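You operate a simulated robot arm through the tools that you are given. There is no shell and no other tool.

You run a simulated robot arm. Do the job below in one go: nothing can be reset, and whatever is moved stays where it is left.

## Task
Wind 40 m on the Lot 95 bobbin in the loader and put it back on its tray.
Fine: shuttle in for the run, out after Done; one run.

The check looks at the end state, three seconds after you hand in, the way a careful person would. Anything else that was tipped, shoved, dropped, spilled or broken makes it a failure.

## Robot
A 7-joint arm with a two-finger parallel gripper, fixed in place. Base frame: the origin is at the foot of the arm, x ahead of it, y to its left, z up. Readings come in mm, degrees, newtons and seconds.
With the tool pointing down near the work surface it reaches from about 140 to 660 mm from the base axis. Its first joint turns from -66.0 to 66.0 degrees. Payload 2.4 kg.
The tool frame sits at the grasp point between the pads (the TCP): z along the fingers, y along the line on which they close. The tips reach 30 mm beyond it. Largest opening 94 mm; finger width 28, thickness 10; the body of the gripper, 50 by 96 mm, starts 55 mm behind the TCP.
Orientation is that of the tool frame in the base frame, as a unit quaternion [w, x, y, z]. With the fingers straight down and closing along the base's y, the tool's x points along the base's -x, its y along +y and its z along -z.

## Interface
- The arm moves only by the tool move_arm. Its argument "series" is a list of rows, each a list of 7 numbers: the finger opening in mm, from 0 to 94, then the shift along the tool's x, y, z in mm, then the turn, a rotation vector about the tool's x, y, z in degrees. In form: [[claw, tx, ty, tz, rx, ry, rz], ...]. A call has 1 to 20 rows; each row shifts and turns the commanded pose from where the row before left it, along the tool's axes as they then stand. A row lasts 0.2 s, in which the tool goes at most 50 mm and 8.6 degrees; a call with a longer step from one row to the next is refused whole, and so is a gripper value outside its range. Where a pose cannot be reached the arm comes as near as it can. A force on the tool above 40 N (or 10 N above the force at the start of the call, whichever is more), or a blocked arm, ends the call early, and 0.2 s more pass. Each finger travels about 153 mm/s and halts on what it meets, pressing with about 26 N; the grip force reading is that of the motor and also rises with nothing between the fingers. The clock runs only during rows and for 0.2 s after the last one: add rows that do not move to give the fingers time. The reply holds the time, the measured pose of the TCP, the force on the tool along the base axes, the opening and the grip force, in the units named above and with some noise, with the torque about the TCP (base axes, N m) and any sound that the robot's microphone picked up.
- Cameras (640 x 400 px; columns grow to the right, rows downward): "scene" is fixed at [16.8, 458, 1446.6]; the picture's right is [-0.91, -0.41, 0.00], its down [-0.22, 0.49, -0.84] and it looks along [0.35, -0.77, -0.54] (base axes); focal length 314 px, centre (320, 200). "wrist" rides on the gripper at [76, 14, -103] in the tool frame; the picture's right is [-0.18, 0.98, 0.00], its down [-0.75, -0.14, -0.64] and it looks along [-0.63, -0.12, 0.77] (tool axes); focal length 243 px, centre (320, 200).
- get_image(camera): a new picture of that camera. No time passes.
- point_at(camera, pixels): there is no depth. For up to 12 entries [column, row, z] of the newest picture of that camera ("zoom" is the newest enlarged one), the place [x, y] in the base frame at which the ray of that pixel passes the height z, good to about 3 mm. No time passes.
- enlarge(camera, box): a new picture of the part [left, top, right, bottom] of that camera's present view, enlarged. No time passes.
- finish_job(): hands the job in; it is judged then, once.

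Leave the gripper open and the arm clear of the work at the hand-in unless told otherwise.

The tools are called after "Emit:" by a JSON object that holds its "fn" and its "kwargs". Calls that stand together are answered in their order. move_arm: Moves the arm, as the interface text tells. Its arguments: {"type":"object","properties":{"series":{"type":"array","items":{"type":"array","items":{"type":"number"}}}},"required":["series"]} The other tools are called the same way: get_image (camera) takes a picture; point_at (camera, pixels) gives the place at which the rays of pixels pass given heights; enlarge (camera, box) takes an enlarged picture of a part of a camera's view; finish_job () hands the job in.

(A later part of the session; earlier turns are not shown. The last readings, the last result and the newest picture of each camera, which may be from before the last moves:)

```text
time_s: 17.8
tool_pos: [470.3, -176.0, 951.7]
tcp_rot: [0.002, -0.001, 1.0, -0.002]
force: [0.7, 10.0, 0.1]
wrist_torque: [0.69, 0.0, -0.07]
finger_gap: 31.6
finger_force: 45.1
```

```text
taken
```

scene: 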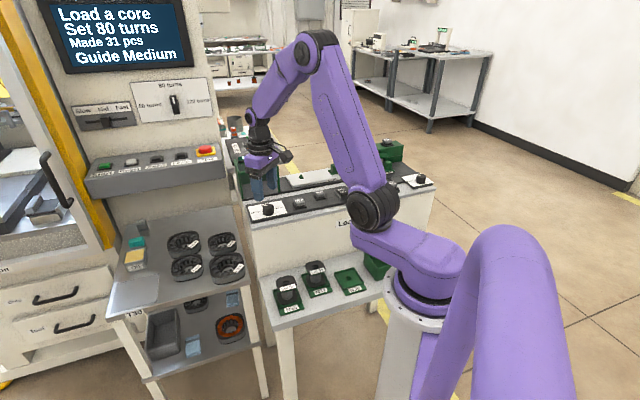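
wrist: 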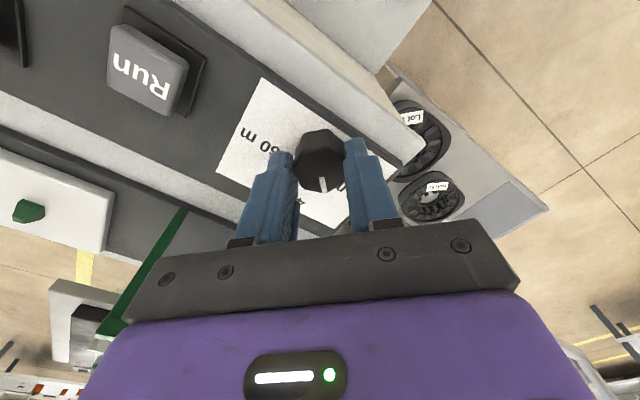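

I'm gripped on the knob at 31.6 mm, with 10 N sideways because the knob axis is a bit further in +y. I'll shift 2.5 mm to relax that, then turn 45° about tool z (clockwise from above).

Emit:
{"fn": "move_arm", "kwargs": {"series": [[20, 0, 2.5, 0, 0, 0, 0], [20, 0, 0, 0, 0, 0, 5], [20, 0, 0, 0, 0, 0, 5], [20, 0, 0, 0, 0, 0, 5], [20, 0, 0, 0, 0, 0, 5], [20, 0, 0, 0, 0, 0, 5], [20, 0, 0, 0, 0, 0, 5], [20, 0, 0, 0, 0, 0, 5], [20, 0, 0, 0, 0, 0, 5], [20, 0, 0, 0, 0, 0, 5], [20, 0, 0, 0, 0, 0, 0], [20, 0, 0, 0, 0, 0, 0]]}}

Emit:
{"fn": "get_image", "kwargs": {"camera": "wrist"}}

Emit:
{"fn": "enlarge", "kwargs": {"camera": "scene", "box": [235, 160, 315, 220]}}

```text
time_s: 20.4
tool_pos: [469.2, -176.9, 951.7]
tcp_rot: [0.004, 0.383, 0.924, -0.001]
force: [2.8, -18.1, -8.6]
wrist_torque: [-0.8, 0.09, -0.01]
finger_gap: 31.4
finger_force: 44.8
```

```text
taken
```

wrist: 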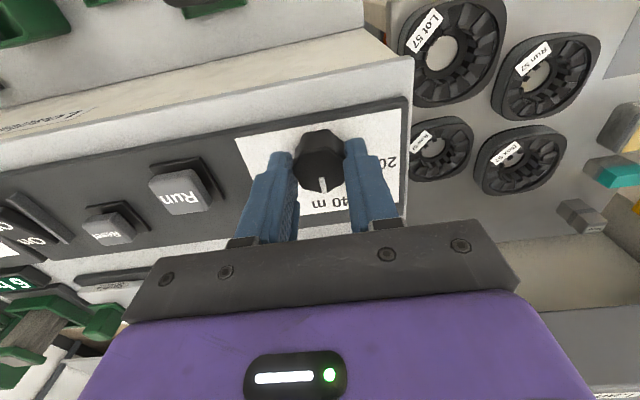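

```text
6.67 times, centred on (275, 190) of scene
```

zoom: 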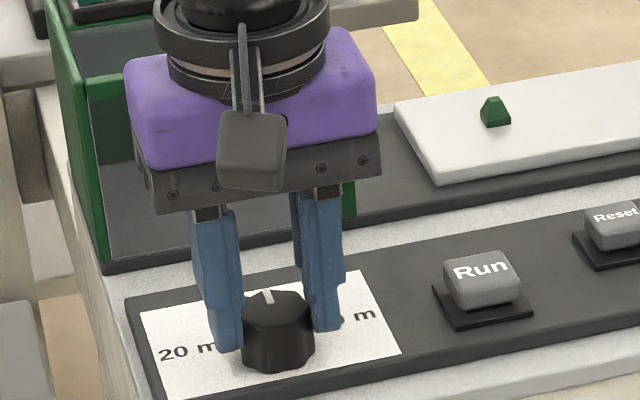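

The pointer now aims at 40 m. I'll open the fingers, rise straight up and check.

Emit:
{"fn": "move_arm", "kwargs": {"series": [[45, 0, 0, 0, 0, 0, 0], [60, 0, 0, 0, 0, 0, 0], [60, 0, 0, 0, 0, 0, 0], [60, 0, 0, -20, 0, 0, 0], [60, 0, 0, -35, 0, 0, 0], [60, 0, 0, 0, 0, 0, 0]]}}

Emit:
{"fn": "get_image", "kwargs": {"camera": "wrist"}}

Emit:
{"fn": "enlarge", "kwargs": {"camera": "wrist", "box": [250, 60, 400, 190]}}

Emit:
{"fn": "enlarge", "kwargs": {"camera": "scene", "box": [235, 160, 315, 220]}}

```text
time_s: 21.8
tool_pos: [468.8, -173.3, 1006.4]
tcp_rot: [0.003, 0.383, 0.924, -0.001]
force: [0.4, 0.1, -0.2]
wrist_torque: [0.0, 0.0, 0.01]
finger_gap: 60.1
finger_force: 0.0
```

```text
taken
```

wrist: 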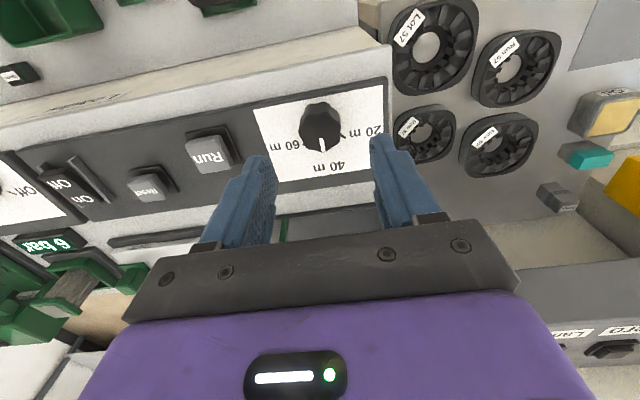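

```text
3.08 times, centred on (325, 125) of wrist
```

zoom: 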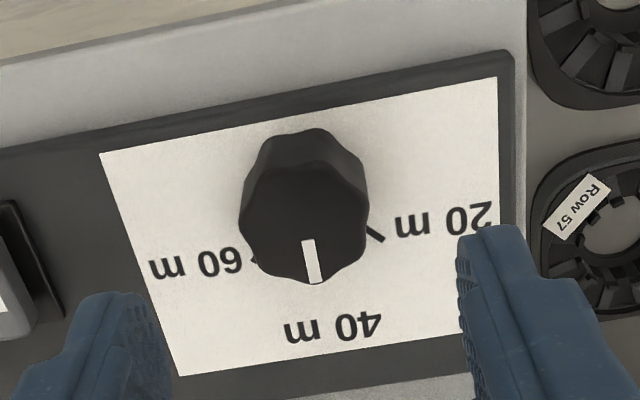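

```text
6.67 times, centred on (275, 190) of scene
```

zoom: 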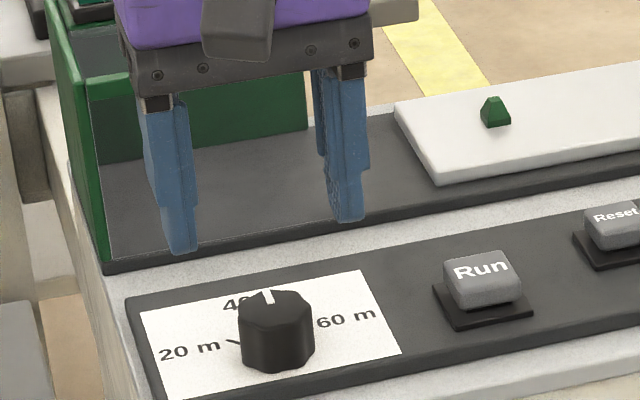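

The dial now reads 40 m in both views. Before reaching down to the trays I'll check where the loader's front top edge is, to keep the gripper clear of it.

Emit:
{"fn": "enlarge", "kwargs": {"camera": "wrist", "box": [200, 0, 420, 140]}}

Emit:
{"fn": "point_at", "kwargs": {"camera": "wrist", "pixels": [[388, 44, 900], [300, 65, 900], [200, 91, 900], [100, 118, 900], [388, 44, 890], [385, 28, 880], [385, 28, 890]]}}

```text
2.86 times, centred on (310, 70) of wrist
```

zoom: 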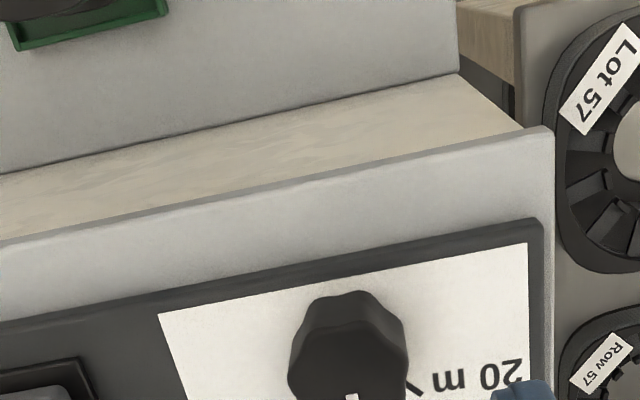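

```text
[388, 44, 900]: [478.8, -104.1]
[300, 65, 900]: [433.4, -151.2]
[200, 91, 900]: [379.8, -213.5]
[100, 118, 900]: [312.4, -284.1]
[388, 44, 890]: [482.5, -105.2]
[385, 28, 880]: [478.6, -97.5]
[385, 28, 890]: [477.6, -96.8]
```

The front edge is at v ≈ 418 and the bobbin at v ≈ 334, so there is about 84 mm of clearance, enough for the gripper. I'll move over the Lot 95 bobbin at (311, -161) at the present height.

Emit:
{"fn": "move_arm", "kwargs": {"series": [[80, 30, -25.7, 0, 0, 0, 0], [80, 30, -25.7, 0, 0, 0, 0], [80, 30, -25.7, 0, 0, 0, 0], [80, 30.3, -25.8, 0, 0, 0, 0], [80, 0, 0, 40, 0, 0, 0], [80, 0, 0, 40, 0, 0, 0], [80, 0, 0, 0, 0, 0, 0]]}}

Emit:
{"fn": "get_image", "kwargs": {"camera": "wrist"}}

Emit:
{"fn": "enlarge", "kwargs": {"camera": "wrist", "box": [260, 40, 390, 170]}}

Emit:
{"fn": "get_image", "kwargs": {"camera": "scene"}}

```text
time_s: 23.4
tool_pos: [310.8, -161.7, 924.6]
tcp_rot: [0.002, 0.383, 0.924, -0.001]
force: [0.6, 0.2, 0.5]
wrist_torque: [-0.01, 0.0, 0.03]
finger_gap: 80.0
finger_force: 0.1
```

```text
taken
```

wrist: 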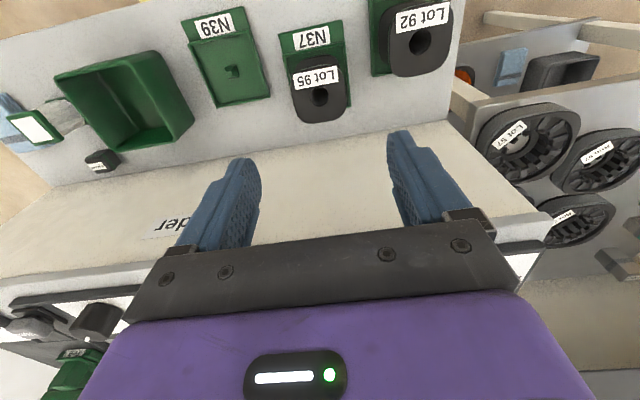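

```text
3.08 times, centred on (325, 105) of wrist
```

zoom: 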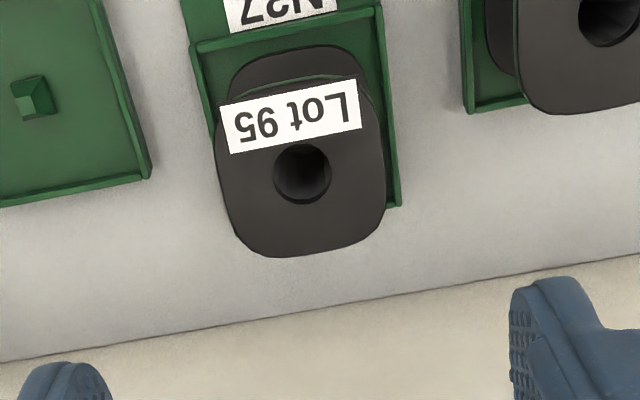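

```text
taken
```

scene: 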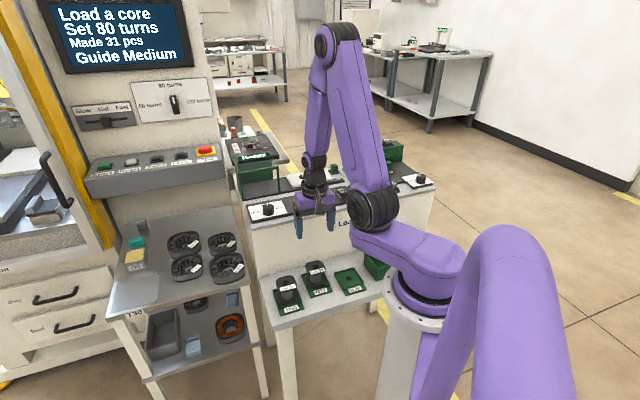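

The hole is at (319, 96) where the TCP axis predicts (320, 96), so I'm lined up to within a millimetre or so. I'll set the opening to 74 and descend to about z 800 for a check.

Emit:
{"fn": "move_arm", "kwargs": {"series": [[74, 0, 0, 40, 0, 0, 0], [74, 0, 0, 40, 0, 0, 0], [74, 0, 0, 40, 0, 0, 0], [74, 0, 0, 0, 0, 0, 0]]}}

Emit:
{"fn": "get_image", "kwargs": {"camera": "wrist"}}

Emit:
{"fn": "enlarge", "kwargs": {"camera": "scene", "box": [255, 180, 385, 320]}}

```text
time_s: 24.4
tool_pos: [311.2, -162.0, 806.8]
tcp_rot: [0.003, 0.383, 0.924, -0.001]
force: [0.3, 0.3, -0.1]
wrist_torque: [0.03, 0.0, 0.01]
finger_gap: 74.1
finger_force: 0.0
```

```text
taken
```

wrist: 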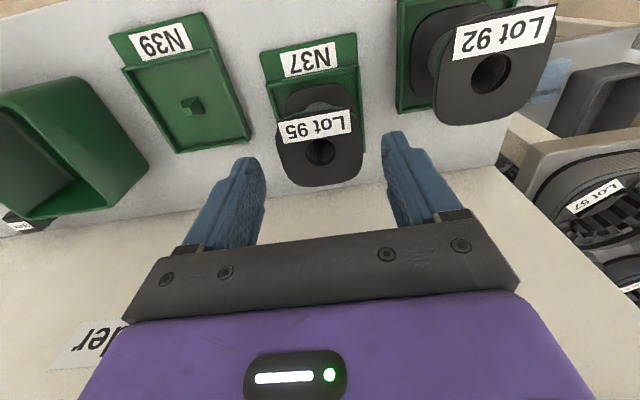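

```text
2.86 times, centred on (320, 250) of scene
```

zoom: 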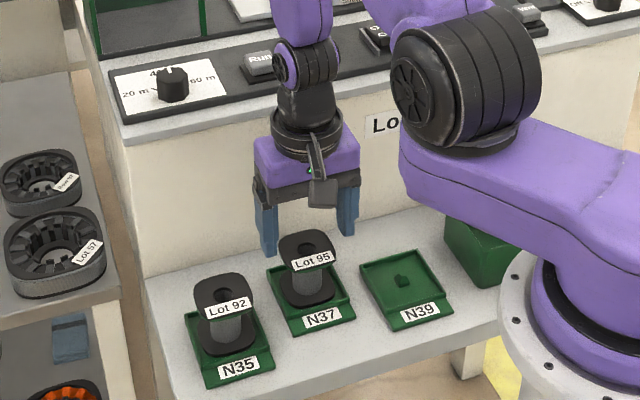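

The hole is at (320, 151), exactly as predicted for a top at z 768. I'll descend 47 mm to TCP z ≈ 760, keeping the fingertips above the tray wall.

Emit:
{"fn": "move_arm", "kwargs": {"series": [[74, 0, 0, 25, 0, 0, 0], [74, 0, 0, 22, 0, 0, 0], [74, 0, 0, 0, 0, 0, 0]]}}

Emit:
{"fn": "get_image", "kwargs": {"camera": "wrist"}}

Emit:
{"fn": "enlarge", "kwargs": {"camera": "scene", "box": [265, 215, 365, 315]}}

```text
time_s: 25.2
tool_pos: [311.7, -163.6, 759.7]
tcp_rot: [0.003, 0.382, 0.924, -0.001]
force: [-0.9, 0.0, 0.4]
wrist_torque: [-0.02, -0.01, -0.01]
finger_gap: 73.9
finger_force: 0.1
```

```text
taken
```

wrist: 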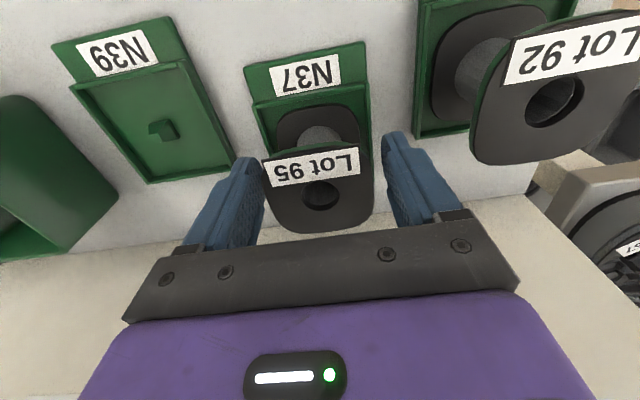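

```text
4.00 times, centred on (315, 265) of scene
```

zoom: 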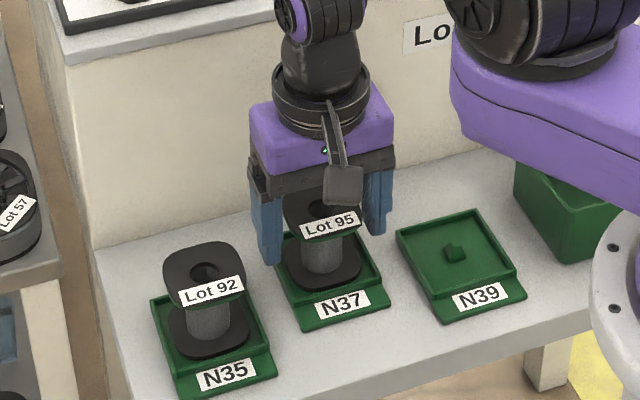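

The fingers straddle the upper flange with their tips above the tray wall. I'll close on it.

Emit:
{"fn": "move_arm", "kwargs": {"series": [[60, 0, 0, 0, 0, 0, 0], [45, 0, 0, 0, 0, 0, 0], [40, 0, 0, 0, 0, 0, 0], [40, 0, 0, 0, 0, 0, 0]]}}

Emit:
{"fn": "get_image", "kwargs": {"camera": "wrist"}}

```text
time_s: 26.2
tool_pos: [311.9, -162.6, 759.0]
tcp_rot: [0.003, 0.382, 0.924, -0.001]
force: [0.3, -0.3, -0.2]
wrist_torque: [0.01, 0.04, -0.01]
finger_gap: 58.5
finger_force: 25.7
```

```text
taken
```

wrist: 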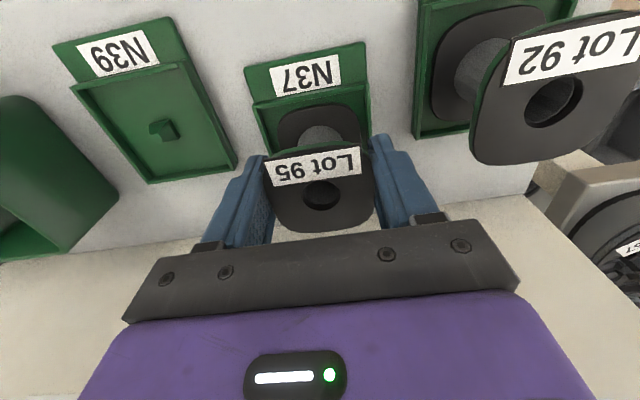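

The grip holds at 58.5 mm. I'll lift 25 mm slowly and check that it comes free level.

Emit:
{"fn": "move_arm", "kwargs": {"series": [[40, 0, 0, -8, 0, 0, 0], [40, 0, 0, -12, 0, 0, 0], [40, 0, 0, -15, 0, 0, 0], [40, 0, 0, 0, 0, 0, 0]]}}

Emit:
{"fn": "get_image", "kwargs": {"camera": "wrist"}}

Emit:
{"fn": "enlarge", "kwargs": {"camera": "wrist", "box": [240, 100, 400, 240]}}

Emit:
{"fn": "enlarge", "kwargs": {"camera": "scene", "box": [265, 215, 365, 315]}}

```text
time_s: 27.2
tool_pos: [312.5, -162.3, 794.9]
tcp_rot: [0.003, 0.383, 0.924, -0.001]
force: [-0.8, -0.4, 0.0]
wrist_torque: [0.01, -0.02, -0.03]
finger_gap: 54.7
finger_force: 25.9
```

```text
taken
```

wrist: 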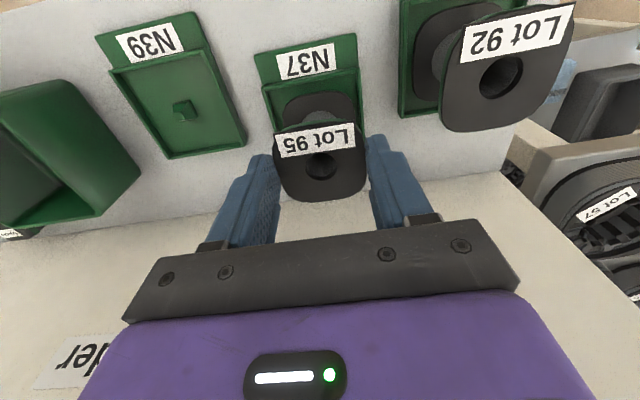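

```text
2.86 times, centred on (320, 170) of wrist
```

zoom: 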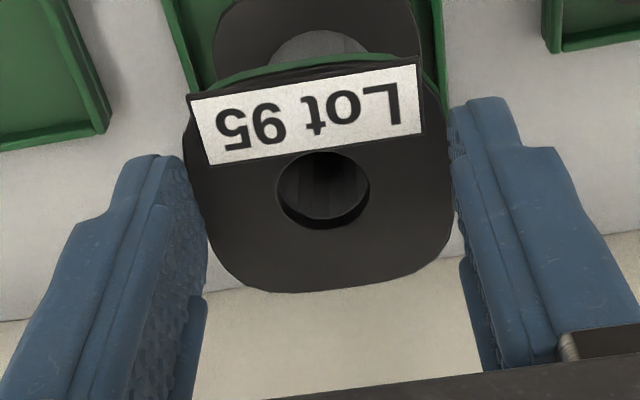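

```text
4.00 times, centred on (315, 265) of scene
```

zoom: 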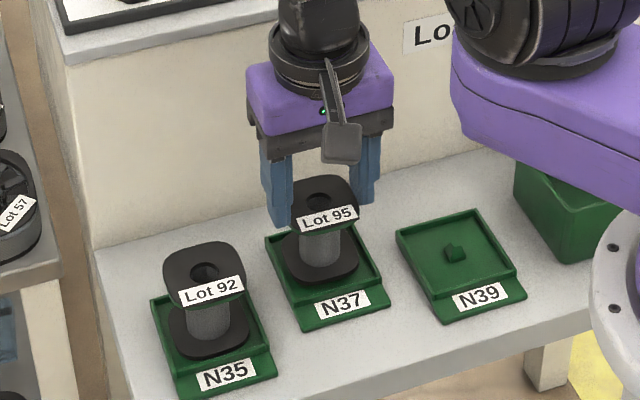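

The fingers moved up 36 mm, but the bobbin rose only a few millimetres and is slipping in the grip (the gap went from 58.5 to 54.7). I'll look closer before doing anything else.

Emit:
{"fn": "enlarge", "kwargs": {"camera": "scene", "box": [285, 240, 345, 300]}}

Emit:
{"fn": "enlarge", "kwargs": {"camera": "wrist", "box": [250, 80, 390, 210]}}

```text
6.67 times, centred on (315, 270) of scene
```

zoom: 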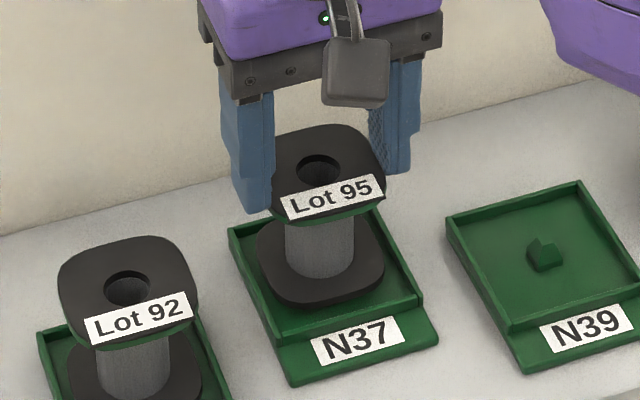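

```text
3.08 times, centred on (320, 145) of wrist
```

zoom: 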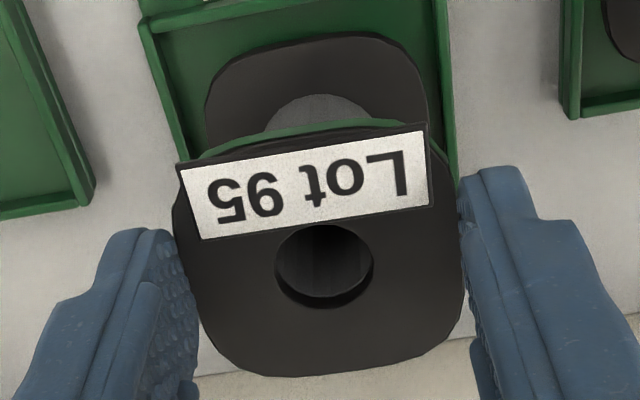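

The bobbin is up about 7 mm with its hole still around the peg. The gap change suggests its flats have now squared up to the pads. I'll lower it back to rest, open, and grip again with the flange exactly at the TCP.

Emit:
{"fn": "move_arm", "kwargs": {"series": [[40, 0, 0, 4, 0, 0, 0], [40, 0, 0, 5, 0, 0, 0], [40, 0, 0, 0, 0, 0, 0]]}}

Emit:
{"fn": "enlarge", "kwargs": {"camera": "wrist", "box": [250, 80, 390, 210]}}

Emit:
{"fn": "enlarge", "kwargs": {"camera": "scene", "box": [285, 240, 345, 300]}}

```text
time_s: 28.0
tool_pos: [313.9, -164.3, 785.0]
tcp_rot: [0.003, 0.382, 0.924, -0.001]
force: [-1.2, 0.3, 24.5]
wrist_torque: [-0.03, -0.04, -0.07]
finger_gap: 54.8
finger_force: 26.2
```

```text
3.08 times, centred on (320, 145) of wrist
```

zoom: 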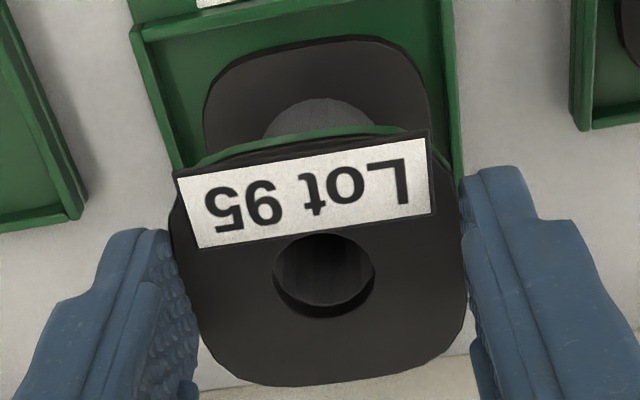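

```text
6.67 times, centred on (315, 270) of scene
```

zoom: 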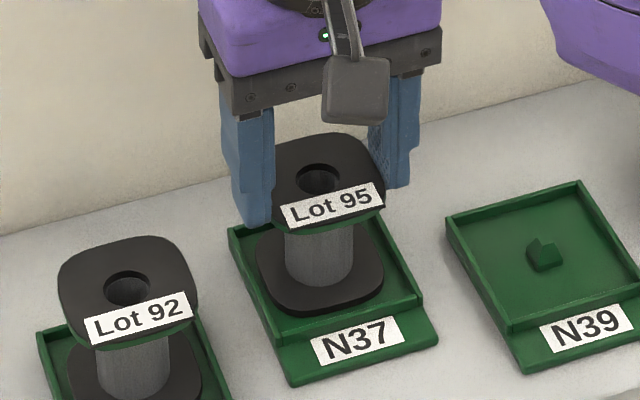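

The bobbin is seated again: 24.5 N up on the tool, so the grip friction is good now. I'll open, go down 20 mm to put the TCP at the flange, and regrip.

Emit:
{"fn": "move_arm", "kwargs": {"series": [[62, 0, 0, 0, 0, 0, 0], [74, 0, 0, 0, 0, 0, 0], [74, 0, 0, 0, 0, 0, 0], [74, -1, 0, 12, 0, 0, 0], [74, 0, 0, 10, 0, 0, 0], [74, 0, 0, 0, 0, 0, 0]]}}

Emit:
{"fn": "get_image", "kwargs": {"camera": "wrist"}}

Emit:
{"fn": "enlarge", "kwargs": {"camera": "wrist", "box": [240, 100, 400, 240]}}

```text
time_s: 29.4
tool_pos: [314.0, -164.5, 763.5]
tcp_rot: [0.003, 0.382, 0.924, -0.001]
force: [0.6, -0.1, 0.0]
wrist_torque: [-0.01, 0.03, 0.01]
finger_gap: 74.0
finger_force: 0.0
```

```text
taken
```

wrist: 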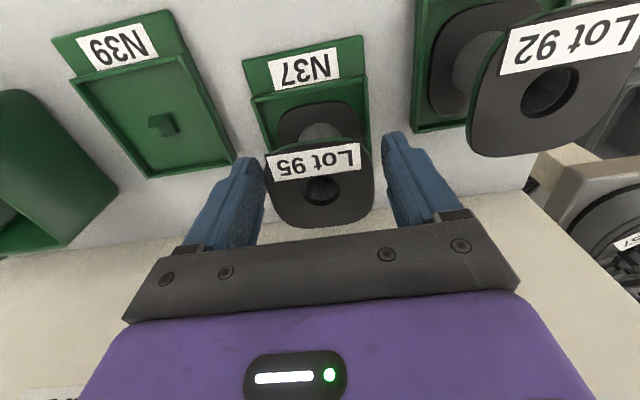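

```text
2.86 times, centred on (320, 170) of wrist
```

zoom: 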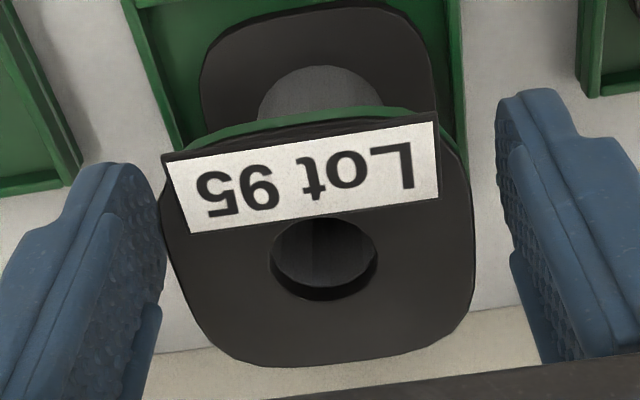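

It's aligned again, with the hole at (321, 190). I'll close, let the fingers settle, then lift very slowly.

Emit:
{"fn": "move_arm", "kwargs": {"series": [[60, 0, 0, 0, 0, 0, 0], [40, 0, 0, 0, 0, 0, 0], [20, 0, 0, 0, 0, 0, 0], [20, 0, 0, 0, 0, 0, 0], [20, 0, 0, 0, 0, 0, 0]]}}

Emit:
{"fn": "enlarge", "kwargs": {"camera": "wrist", "box": [240, 100, 400, 240]}}

```text
time_s: 30.6
tool_pos: [313.5, -164.3, 763.0]
tcp_rot: [0.004, 0.383, 0.924, -0.002]
force: [-0.3, 0.7, -0.1]
wrist_torque: [-0.01, 0.0, 0.0]
finger_gap: 58.6
finger_force: 25.9
```

```text
2.86 times, centred on (320, 170) of wrist
```

zoom: 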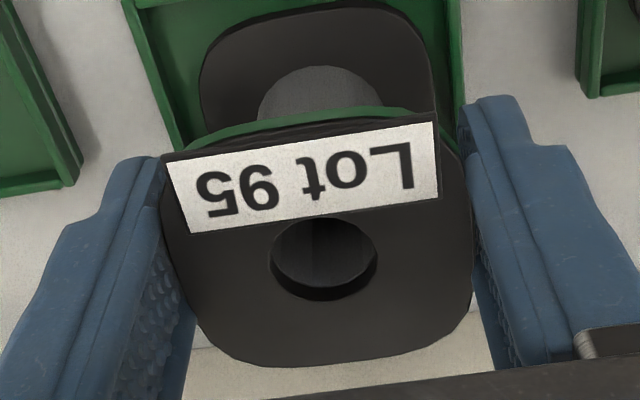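

The gap is 58.6 again, so that is the flange width at the pads. I'll lift just 6 mm in small steps and read the force to learn what's holding it.

Emit:
{"fn": "move_arm", "kwargs": {"series": [[20, 0, 0, -2, 0, 0, 0], [20, 0, 0, -2, 0, 0, 0], [20, 0, 0, -2, 0, 0, 0], [20, 0, 0, 0, 0, 0, 0]]}}

Emit:
{"fn": "enlarge", "kwargs": {"camera": "wrist", "box": [240, 100, 400, 240]}}

Emit:
{"fn": "enlarge", "kwargs": {"camera": "scene", "box": [285, 240, 345, 300]}}

```text
time_s: 31.6
tool_pos: [312.9, -164.9, 769.6]
tcp_rot: [0.004, 0.383, 0.924, -0.001]
force: [-0.5, -0.3, 0.2]
wrist_torque: [0.03, -0.05, 0.01]
finger_gap: 58.7
finger_force: 26.5
```

```text
2.86 times, centred on (320, 170) of wrist
```

zoom: 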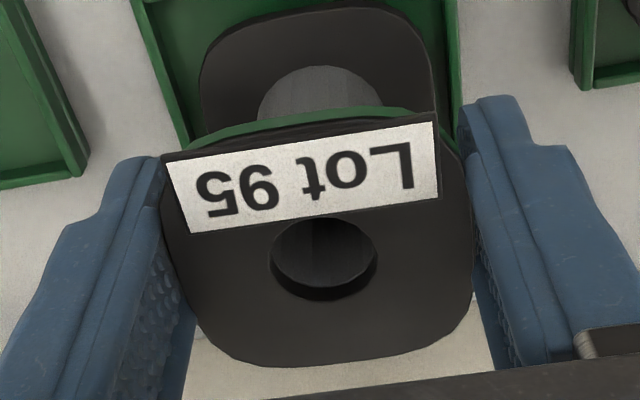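

```text
6.67 times, centred on (315, 270) of scene
```

zoom: 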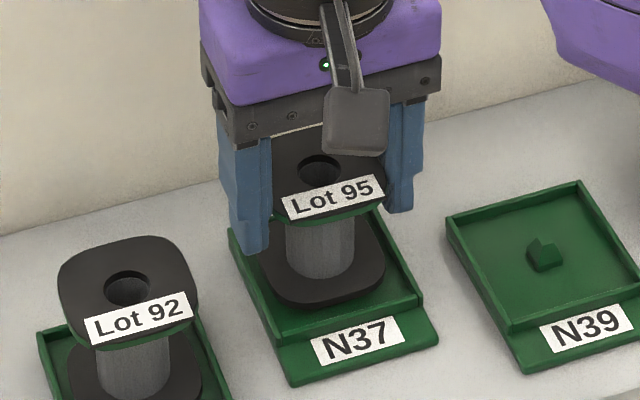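

This time the bobbin rises with the gripper and weighs almost nothing. I'll continue slowly, 3 mm per row.

Emit:
{"fn": "move_arm", "kwargs": {"series": [[20, 0, 0, -3, 0, 0, 0], [20, 0, 0, -3, 0, 0, 0], [20, 0, 0, -3, 0, 0, 0], [20, 0, 0, -3, 0, 0, 0], [20, 0, 0, -3, 0, 0, 0], [20, 0, 0, -3, 0, 0, 0], [20, 0, 0, 0, 0, 0, 0]]}}

Emit:
{"fn": "enlarge", "kwargs": {"camera": "wrist", "box": [240, 100, 400, 240]}}

Emit:
{"fn": "enlarge", "kwargs": {"camera": "scene", "box": [285, 240, 345, 300]}}

```text
time_s: 33.2
tool_pos: [313.7, -164.4, 787.7]
tcp_rot: [0.003, 0.383, 0.924, -0.002]
force: [-0.8, 0.3, -1.0]
wrist_torque: [0.04, 0.04, 0.03]
finger_gap: 58.4
finger_force: 25.8
```

```text
2.86 times, centred on (320, 170) of wrist
```

zoom: 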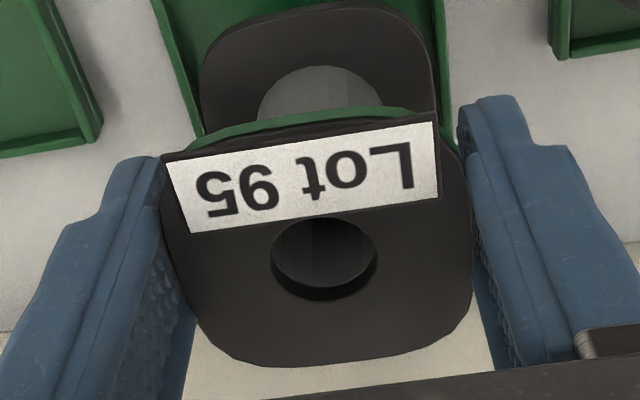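

```text
6.67 times, centred on (315, 270) of scene
```

zoom: 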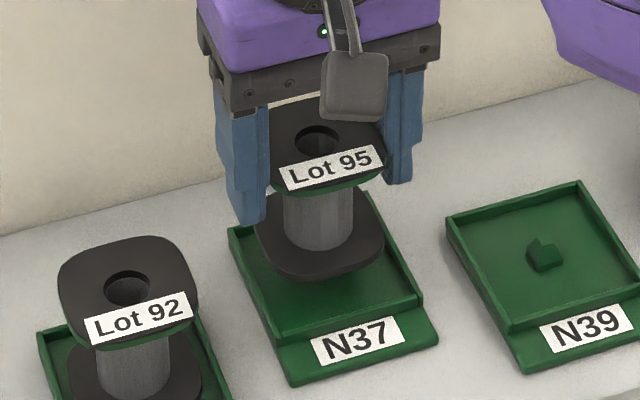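

It's clear of the tray and has not shifted in the grip. I'll raise it with gentle steps to a safe carrying height.

Emit:
{"fn": "move_arm", "kwargs": {"series": [[20, 0, 0, -4, 0, 0, 0], [20, 0, 0, -6, 0, 0, 0], [20, 0, 0, -8, 0, 0, 0], [20, 0, 0, -10, 0, 0, 0], [20, 0, 0, -10, 0, 0, 0], [20, 0, 0, -10, 0, 0, 0], [20, 0, 0, -10, 0, 0, 0], [20, 0, 0, -10, 0, 0, 0], [20, 0, 0, -10, 0, 0, 0], [20, 0, 0, -10, 0, 0, 0], [20, 0, 0, -10, 0, 0, 0], [20, 0, 0, -8, 0, 0, 0], [20, 0, 0, -6, 0, 0, 0], [20, 0, 0, -3, 0, 0, 0], [20, 0, 0, 0, 0, 0, 0]]}}

Emit:
{"fn": "get_image", "kwargs": {"camera": "wrist"}}

Emit:
{"fn": "get_image", "kwargs": {"camera": "scene"}}

```text
time_s: 36.4
tool_pos: [312.0, -163.2, 901.3]
tcp_rot: [0.003, 0.383, 0.924, -0.002]
force: [0.1, 0.7, -0.6]
wrist_torque: [0.01, 0.0, 0.0]
finger_gap: 58.6
finger_force: 26.1
```

```text
taken
```

wrist: 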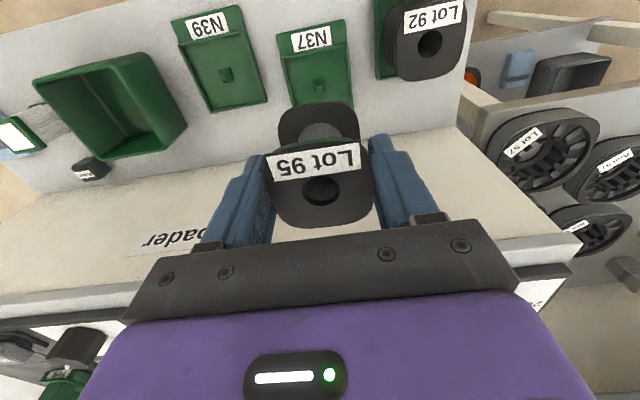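

```text
taken
```

scene: 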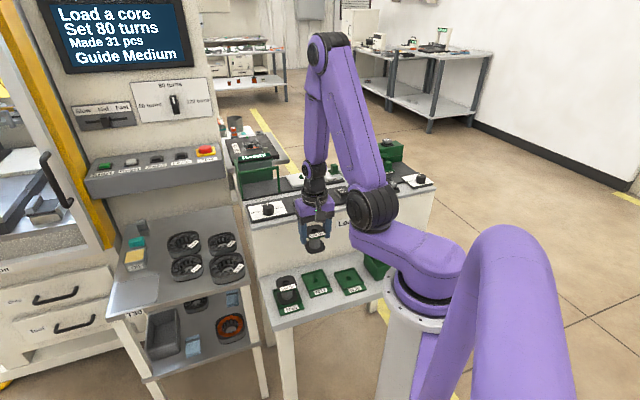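

The bobbin hangs level in the grip and tray N37 is now empty. While it's visible I'll measure the N37 peg, near (320, 85), for the return.

Emit:
{"fn": "enlarge", "kwargs": {"camera": "wrist", "box": [265, 20, 375, 120]}}

Emit:
{"fn": "enlarge", "kwargs": {"camera": "scene", "box": [285, 250, 345, 305]}}

```text
4.00 times, centred on (320, 70) of wrist
```

zoom: 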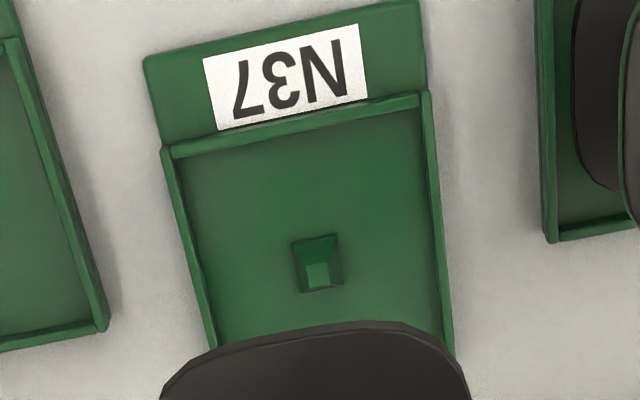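

```text
7.27 times, centred on (315, 278) of scene
```

zoom: 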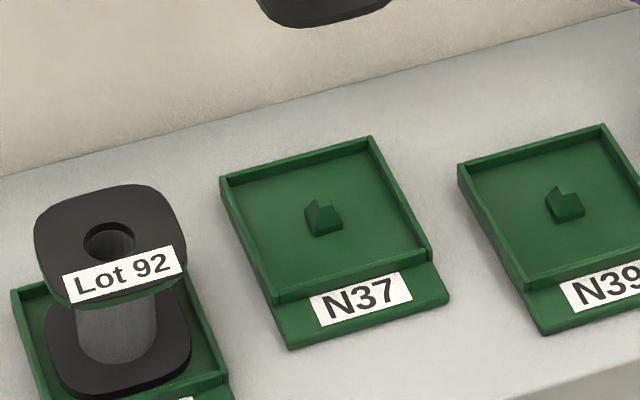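

The N37 peg is a tapered pin right under the TCP at (313, -164), which I'll reuse for the return. Next I'll raise to z ≈ 1110 and carry the bobbin over toward the shuttle peg, keeping the motion smooth.

Emit:
{"fn": "move_arm", "kwargs": {"series": [[20, 0, 0, -6, 0, 0, 0], [20, 0, 0, -10, 0, 0, 0], [20, 0, 0, -14, 0, 0, 0], [20, 0, 0, -16, 0, 0, 0], [20, 0, 0, -16, 0, 0, 0], [20, 0, 0, -16, 0, 0, 0], [20, 0, 0, -16, 0, 0, 0], [20, 0, 0, -16, 0, 0, 0], [20, 0, 0, -16, 0, 0, 0], [20, 0, 0, -16, 0, 0, 0], [20, 0, 0, -16, 0, 0, 0], [20, 0, 0, -16, 0, 0, 0], [20, 0, 0, -14, 0, 0, 0], [20, 0, 0, -10, 0, 0, 0], [20, 0, 0, -6, 0, 0, 0], [20, 0, 0, 0, 0, 0, 0]]}}

Emit:
{"fn": "get_image", "kwargs": {"camera": "wrist"}}

```text
time_s: 39.8
tool_pos: [311.5, -162.7, 1106.6]
tcp_rot: [0.004, 0.382, 0.924, -0.001]
force: [-0.5, 0.1, -0.7]
wrist_torque: [0.0, 0.01, 0.0]
finger_gap: 58.6
finger_force: 25.7
```

```text
taken
```

wrist: 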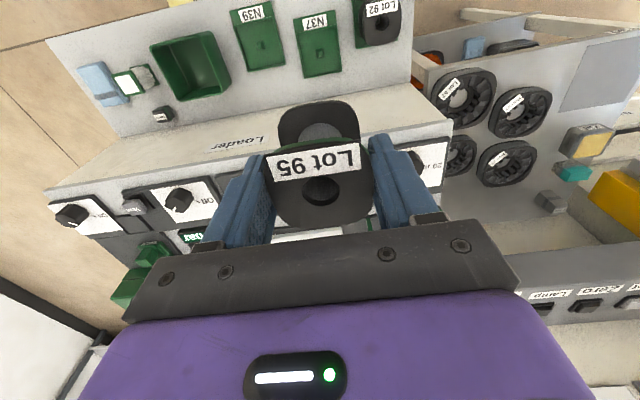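

Steady. I'll now carry it horizontally to hover above the shuttle peg at (475, -397), ramping the speed up and down gently.

Emit:
{"fn": "move_arm", "kwargs": {"series": [[20, -6, -1.1, 0, 0, 0, 0], [20, -12, -2.1, 0, 0, 0, 0], [20, -18, -3.2, 0, 0, 0, 0], [20, -22, -3.9, 0, 0, 0, 0], [20, -22, -3.9, 0, 0, 0, 0], [20, -22, -3.9, 0, 0, 0, 0], [20, -22, -3.9, 0, 0, 0, 0], [20, -22, -3.9, 0, 0, 0, 0], [20, -22, -3.9, 0, 0, 0, 0], [20, -22, -3.9, 0, 0, 0, 0], [20, -22, -3.9, 0, 0, 0, 0], [20, -22, -3.9, 0, 0, 0, 0], [20, -18, -3.2, 0, 0, 0, 0], [20, -12, -2.1, 0, 0, 0, 0], [20, -8, -1.4, 0, 0, 0, 0], [20, -6, -1.1, 0, 0, 0, 0], [20, -3, -0.5, 0, 0, 0, 0], [20, 0, 0, 0, 0, 0, 0]]}}

Emit:
{"fn": "get_image", "kwargs": {"camera": "wrist"}}

Emit:
{"fn": "get_image", "kwargs": {"camera": "scene"}}

```text
time_s: 43.6
tool_pos: [474.6, -395.1, 1107.9]
tcp_rot: [0.002, 0.383, 0.924, -0.001]
force: [-0.6, 0.2, -0.5]
wrist_torque: [-0.02, 0.03, 0.03]
finger_gap: 58.4
finger_force: 26.5
```

```text
taken
```

wrist: 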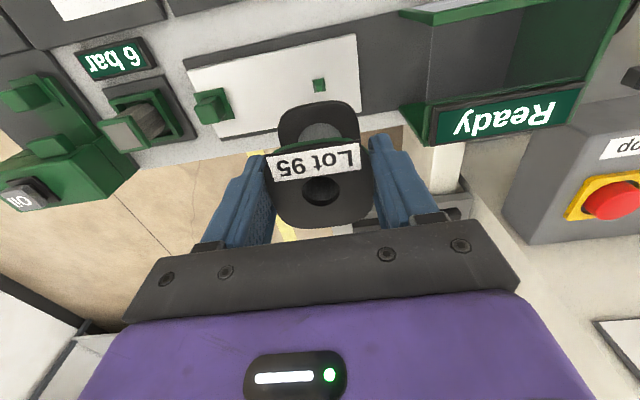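

```text
taken
```

scene: 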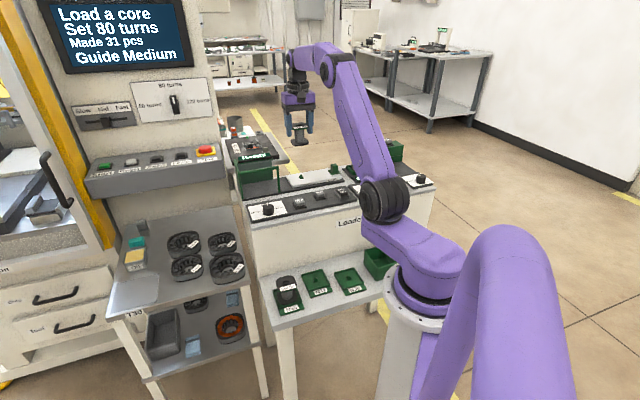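

The peg shows at about (319, 85), right where the TCP axis should cross the plate. I'll enlarge to measure the offset and see the plate and housing.

Emit:
{"fn": "enlarge", "kwargs": {"camera": "wrist", "box": [270, 40, 370, 120]}}

Emit:
{"fn": "enlarge", "kwargs": {"camera": "wrist", "box": [180, 0, 640, 200]}}

Emit:
{"fn": "enlarge", "kwargs": {"camera": "scene", "box": [225, 110, 355, 210]}}

```text
5.00 times, centred on (320, 80) of wrist
```

zoom: 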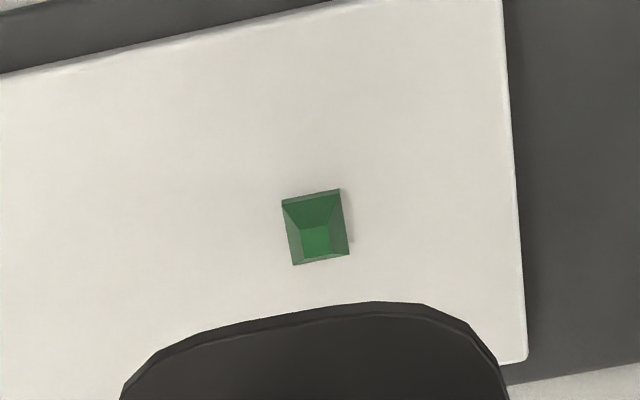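

```text
1.39 times, centred on (410, 100) of wrist
```

zoom: 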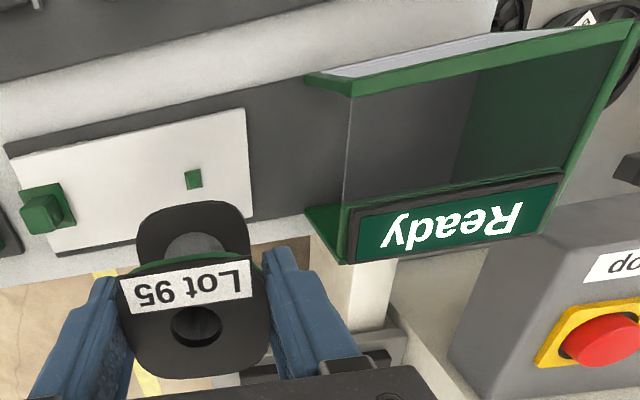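

```text
4.00 times, centred on (290, 160) of scene
```

zoom: 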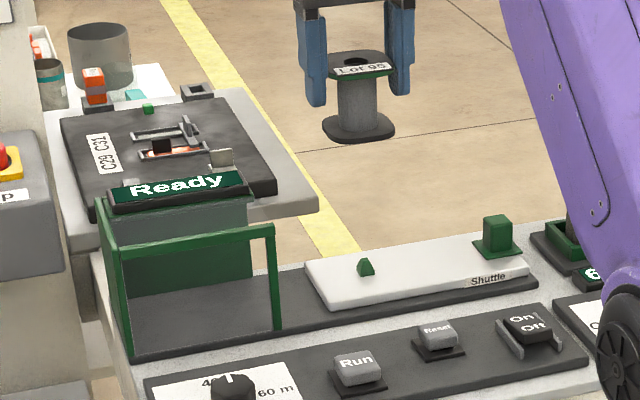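

The peg base lies at (319.2, 85.6). Compared with the N37 measurement from the same geometry, the TCP should go about 1.8 mm further out. Before descending I'll check how near the housing and sign are to the right-hand finger.

Emit:
{"fn": "point_at", "kwargs": {"camera": "wrist", "pixels": [[428, 145.3, 1000], [431.6, 107.2, 1010], [399, 107, 980], [430, 24.5, 980], [399, 10, 980], [428, 145.3, 1020], [399, 107, 1000], [374, 113, 910], [370.5, 40, 910]]}}

Emit:
{"fn": "point_at", "kwargs": {"camera": "scene", "pixels": [[278, 168, 980], [278, 168, 1000], [279, 192, 908], [245, 174.5, 1000], [350.5, 153.5, 1010]]}}

```text
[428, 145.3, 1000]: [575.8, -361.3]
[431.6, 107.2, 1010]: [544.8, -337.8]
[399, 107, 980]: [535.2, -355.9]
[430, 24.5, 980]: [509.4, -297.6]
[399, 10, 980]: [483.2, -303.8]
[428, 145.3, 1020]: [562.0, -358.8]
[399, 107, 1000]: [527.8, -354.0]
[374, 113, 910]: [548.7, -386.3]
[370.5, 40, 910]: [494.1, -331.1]
```

```text
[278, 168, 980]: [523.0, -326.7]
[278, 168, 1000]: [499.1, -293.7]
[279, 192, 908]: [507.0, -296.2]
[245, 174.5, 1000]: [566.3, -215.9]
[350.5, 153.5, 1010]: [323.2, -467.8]
```

The housing begins at u ≈ 127 and the gripper reaches only u ≈ 103, so the descent is clear. I'll shift 1.8 mm out and descend to TCP z ≈ 990.

Emit:
{"fn": "move_arm", "kwargs": {"series": [[20, -1.8, 0, 5, 0, 0, 0], [20, 0, 0, 10, 0, 0, 0], [20, 0, 0, 14, 0, 0, 0], [20, 0, 0, 14, 0, 0, 0], [20, 0, 0, 14, 0, 0, 0], [20, 0, 0, 14, 0, 0, 0], [20, 0, 0, 14, 0, 0, 0], [20, 0, 0, 12, 0, 0, 0], [20, 0, 0, 10, 0, 0, 0], [20, 0, 0, 7, 0, 0, 0], [20, 0, 0, 4, 0, 0, 0], [20, 0, 0, 0, 0, 0, 0]]}}

Emit:
{"fn": "get_image", "kwargs": {"camera": "wrist"}}

Emit:
{"fn": "enlarge", "kwargs": {"camera": "scene", "box": [245, 120, 345, 200]}}

```text
time_s: 46.2
tool_pos: [479.3, -398.6, 989.0]
tcp_rot: [0.003, 0.382, 0.924, -0.002]
force: [0.1, 0.0, 0.1]
wrist_torque: [-0.02, 0.02, -0.01]
finger_gap: 58.5
finger_force: 26.0
```

```text
taken
```

wrist: 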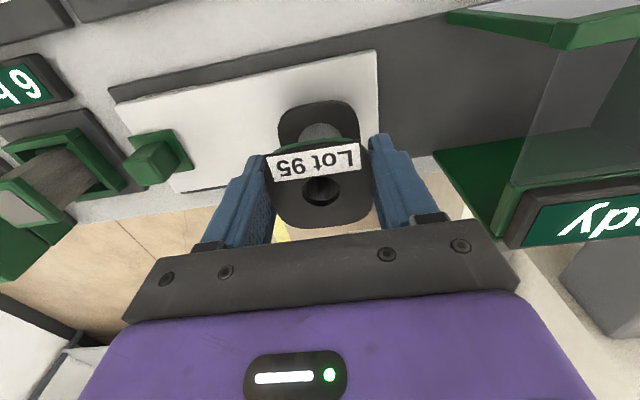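

```text
5.00 times, centred on (295, 160) of scene
```

zoom: 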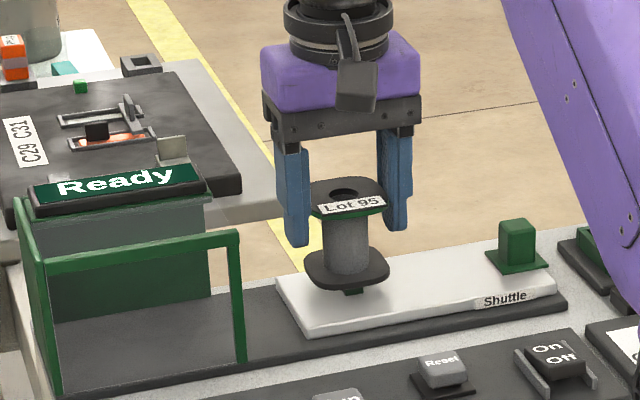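

The reading suggests about 4 mm past the target. I'll take a still reading and a closer scene view of the peg under the bobbin before going lower.

Emit:
{"fn": "move_arm", "kwargs": {"series": [[20, 0, 0, 0, 0, 0, 0], [20, 0, 0, 0, 0, 0, 0]]}}

Emit:
{"fn": "enlarge", "kwargs": {"camera": "scene", "box": [280, 145, 330, 185]}}

Emit:
{"fn": "enlarge", "kwargs": {"camera": "wrist", "box": [240, 80, 400, 240]}}

```text
time_s: 46.8
tool_pos: [477.5, -398.6, 989.7]
tcp_rot: [0.003, 0.383, 0.924, -0.001]
force: [-0.1, 0.0, -0.1]
wrist_torque: [0.01, 0.04, 0.05]
finger_gap: 58.6
finger_force: 26.4
```

```text
10.00 times, centred on (305, 165) of scene
```

zoom: 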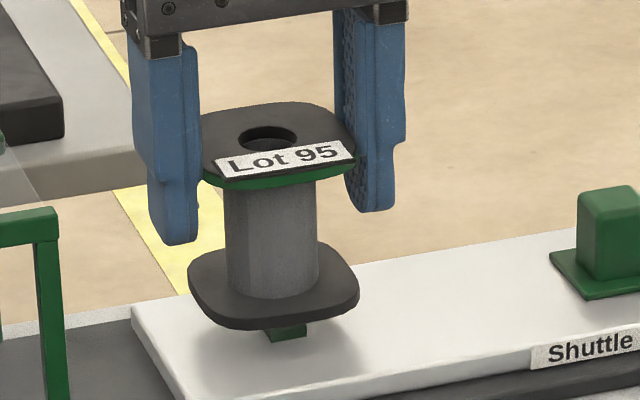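

```text
2.50 times, centred on (320, 160) of wrist
```

zoom: 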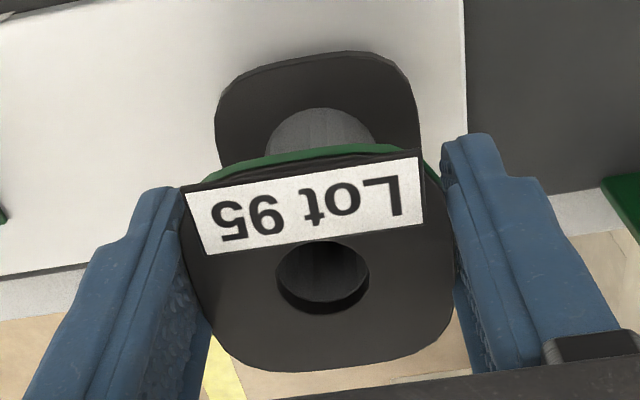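

I'll check the TCP axis against the plate edges in this wrist view, since the peg should lie about 46 mm from the right edge.

Emit:
{"fn": "enlarge", "kwargs": {"camera": "wrist", "box": [90, 30, 410, 220]}}

Emit:
{"fn": "point_at", "kwargs": {"camera": "wrist", "pixels": [[320, 126, 910], [320, 126, 908], [375, 50.5, 910], [378.5, 125, 910], [112, 101, 910], [200, 84, 910], [180, 192, 910], [240, 180, 910]]}}

```text
2.00 times, centred on (250, 125) of wrist
```

zoom: 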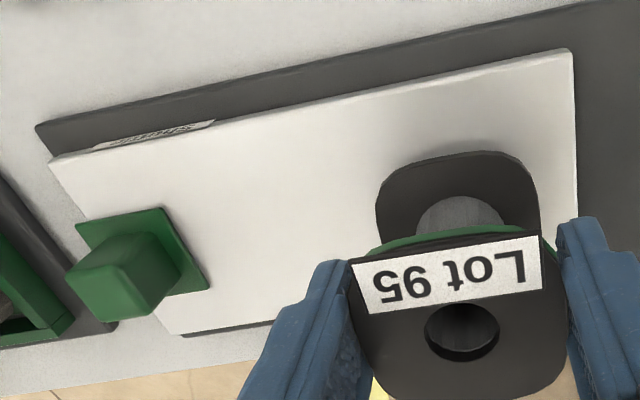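

```text
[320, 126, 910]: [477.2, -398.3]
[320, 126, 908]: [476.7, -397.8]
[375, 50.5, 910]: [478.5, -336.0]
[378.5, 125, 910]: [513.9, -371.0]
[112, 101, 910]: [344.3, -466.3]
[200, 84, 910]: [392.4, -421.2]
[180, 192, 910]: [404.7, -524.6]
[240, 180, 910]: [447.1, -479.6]
```

The peg is at (u, v) = (55, 616) and the bobbin's hole at about (56, 618). I'll shift 2 mm back and 1.3 mm in -u, and descend 12 mm.

Emit:
{"fn": "move_arm", "kwargs": {"series": [[20, 2, -1.3, 0, 0, 0, 0], [20, 0, 0, 4, 0, 0, 0], [20, 0, 0, 4, 0, 0, 0], [20, 0, 0, 4, 0, 0, 0], [20, 0, 0, 0, 0, 0, 0]]}}

Emit:
{"fn": "enlarge", "kwargs": {"camera": "scene", "box": [280, 145, 330, 185]}}

Emit:
{"fn": "enlarge", "kwargs": {"camera": "wrist", "box": [240, 80, 400, 240]}}

```text
time_s: 48.0
tool_pos: [474.7, -396.9, 976.2]
tcp_rot: [0.002, 0.383, 0.924, -0.001]
force: [-8.0, 8.2, 2.5]
wrist_torque: [0.44, 0.44, 0.01]
finger_gap: 58.4
finger_force: 25.8
```

```text
10.00 times, centred on (305, 165) of scene
```

zoom: 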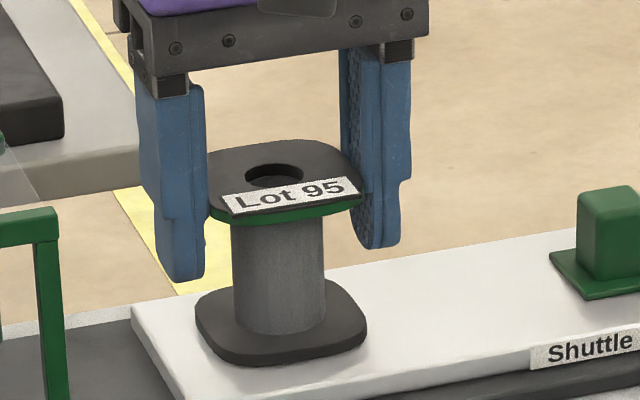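

```text
2.50 times, centred on (320, 160) of wrist
```

zoom: 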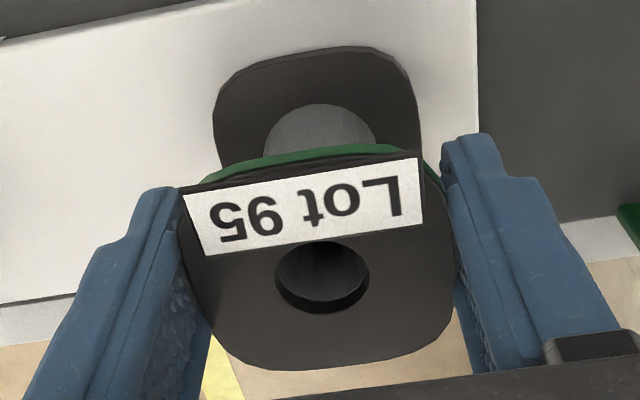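

The peg has entered the hole and pushes the bobbin toward the robot with about 11 N, so the hole is still slightly too far out. I'll back off 2 mm in v and read again.

Emit:
{"fn": "move_arm", "kwargs": {"series": [[20, 1.5, 0, 0, 0, 0, 0], [20, 0, 0, 0, 0, 0, 0]]}}

```text
time_s: 48.6
tool_pos: [474.9, -396.5, 976.5]
tcp_rot: [0.003, 0.383, 0.924, -0.001]
force: [-2.6, 3.1, -2.0]
wrist_torque: [0.13, 0.15, 0.03]
finger_gap: 58.4
finger_force: 26.5
```

The side force dropped to 4 N. I'll shift 0.7 mm more and lower in 2 mm steps.

Emit:
{"fn": "move_arm", "kwargs": {"series": [[20, 0.7, 0, 0, 0, 0, 0], [20, 0, 0, 2, 0, 0, 0], [20, 0, 0, 2, 0, 0, 0], [20, 0, 0, 0, 0, 0, 0]]}}

Emit:
{"fn": "enlarge", "kwargs": {"camera": "scene", "box": [280, 145, 330, 185]}}

```text
time_s: 49.6
tool_pos: [474.8, -396.8, 976.5]
tcp_rot: [0.005, 0.382, 0.924, -0.004]
force: [-4.3, 2.9, 24.2]
wrist_torque: [-0.31, -0.27, -0.01]
finger_gap: 58.9
finger_force: 25.5
```

```text
10.00 times, centred on (305, 165) of scene
```

zoom: 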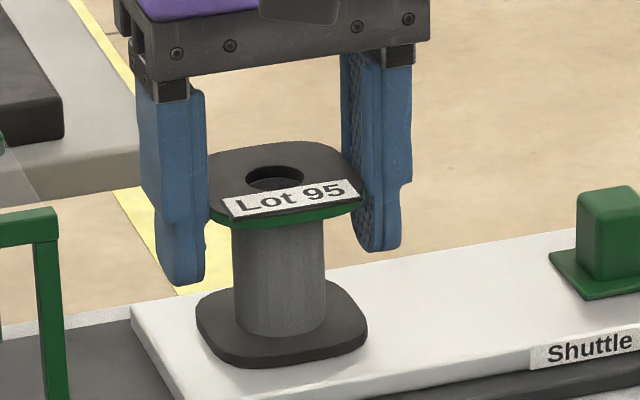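

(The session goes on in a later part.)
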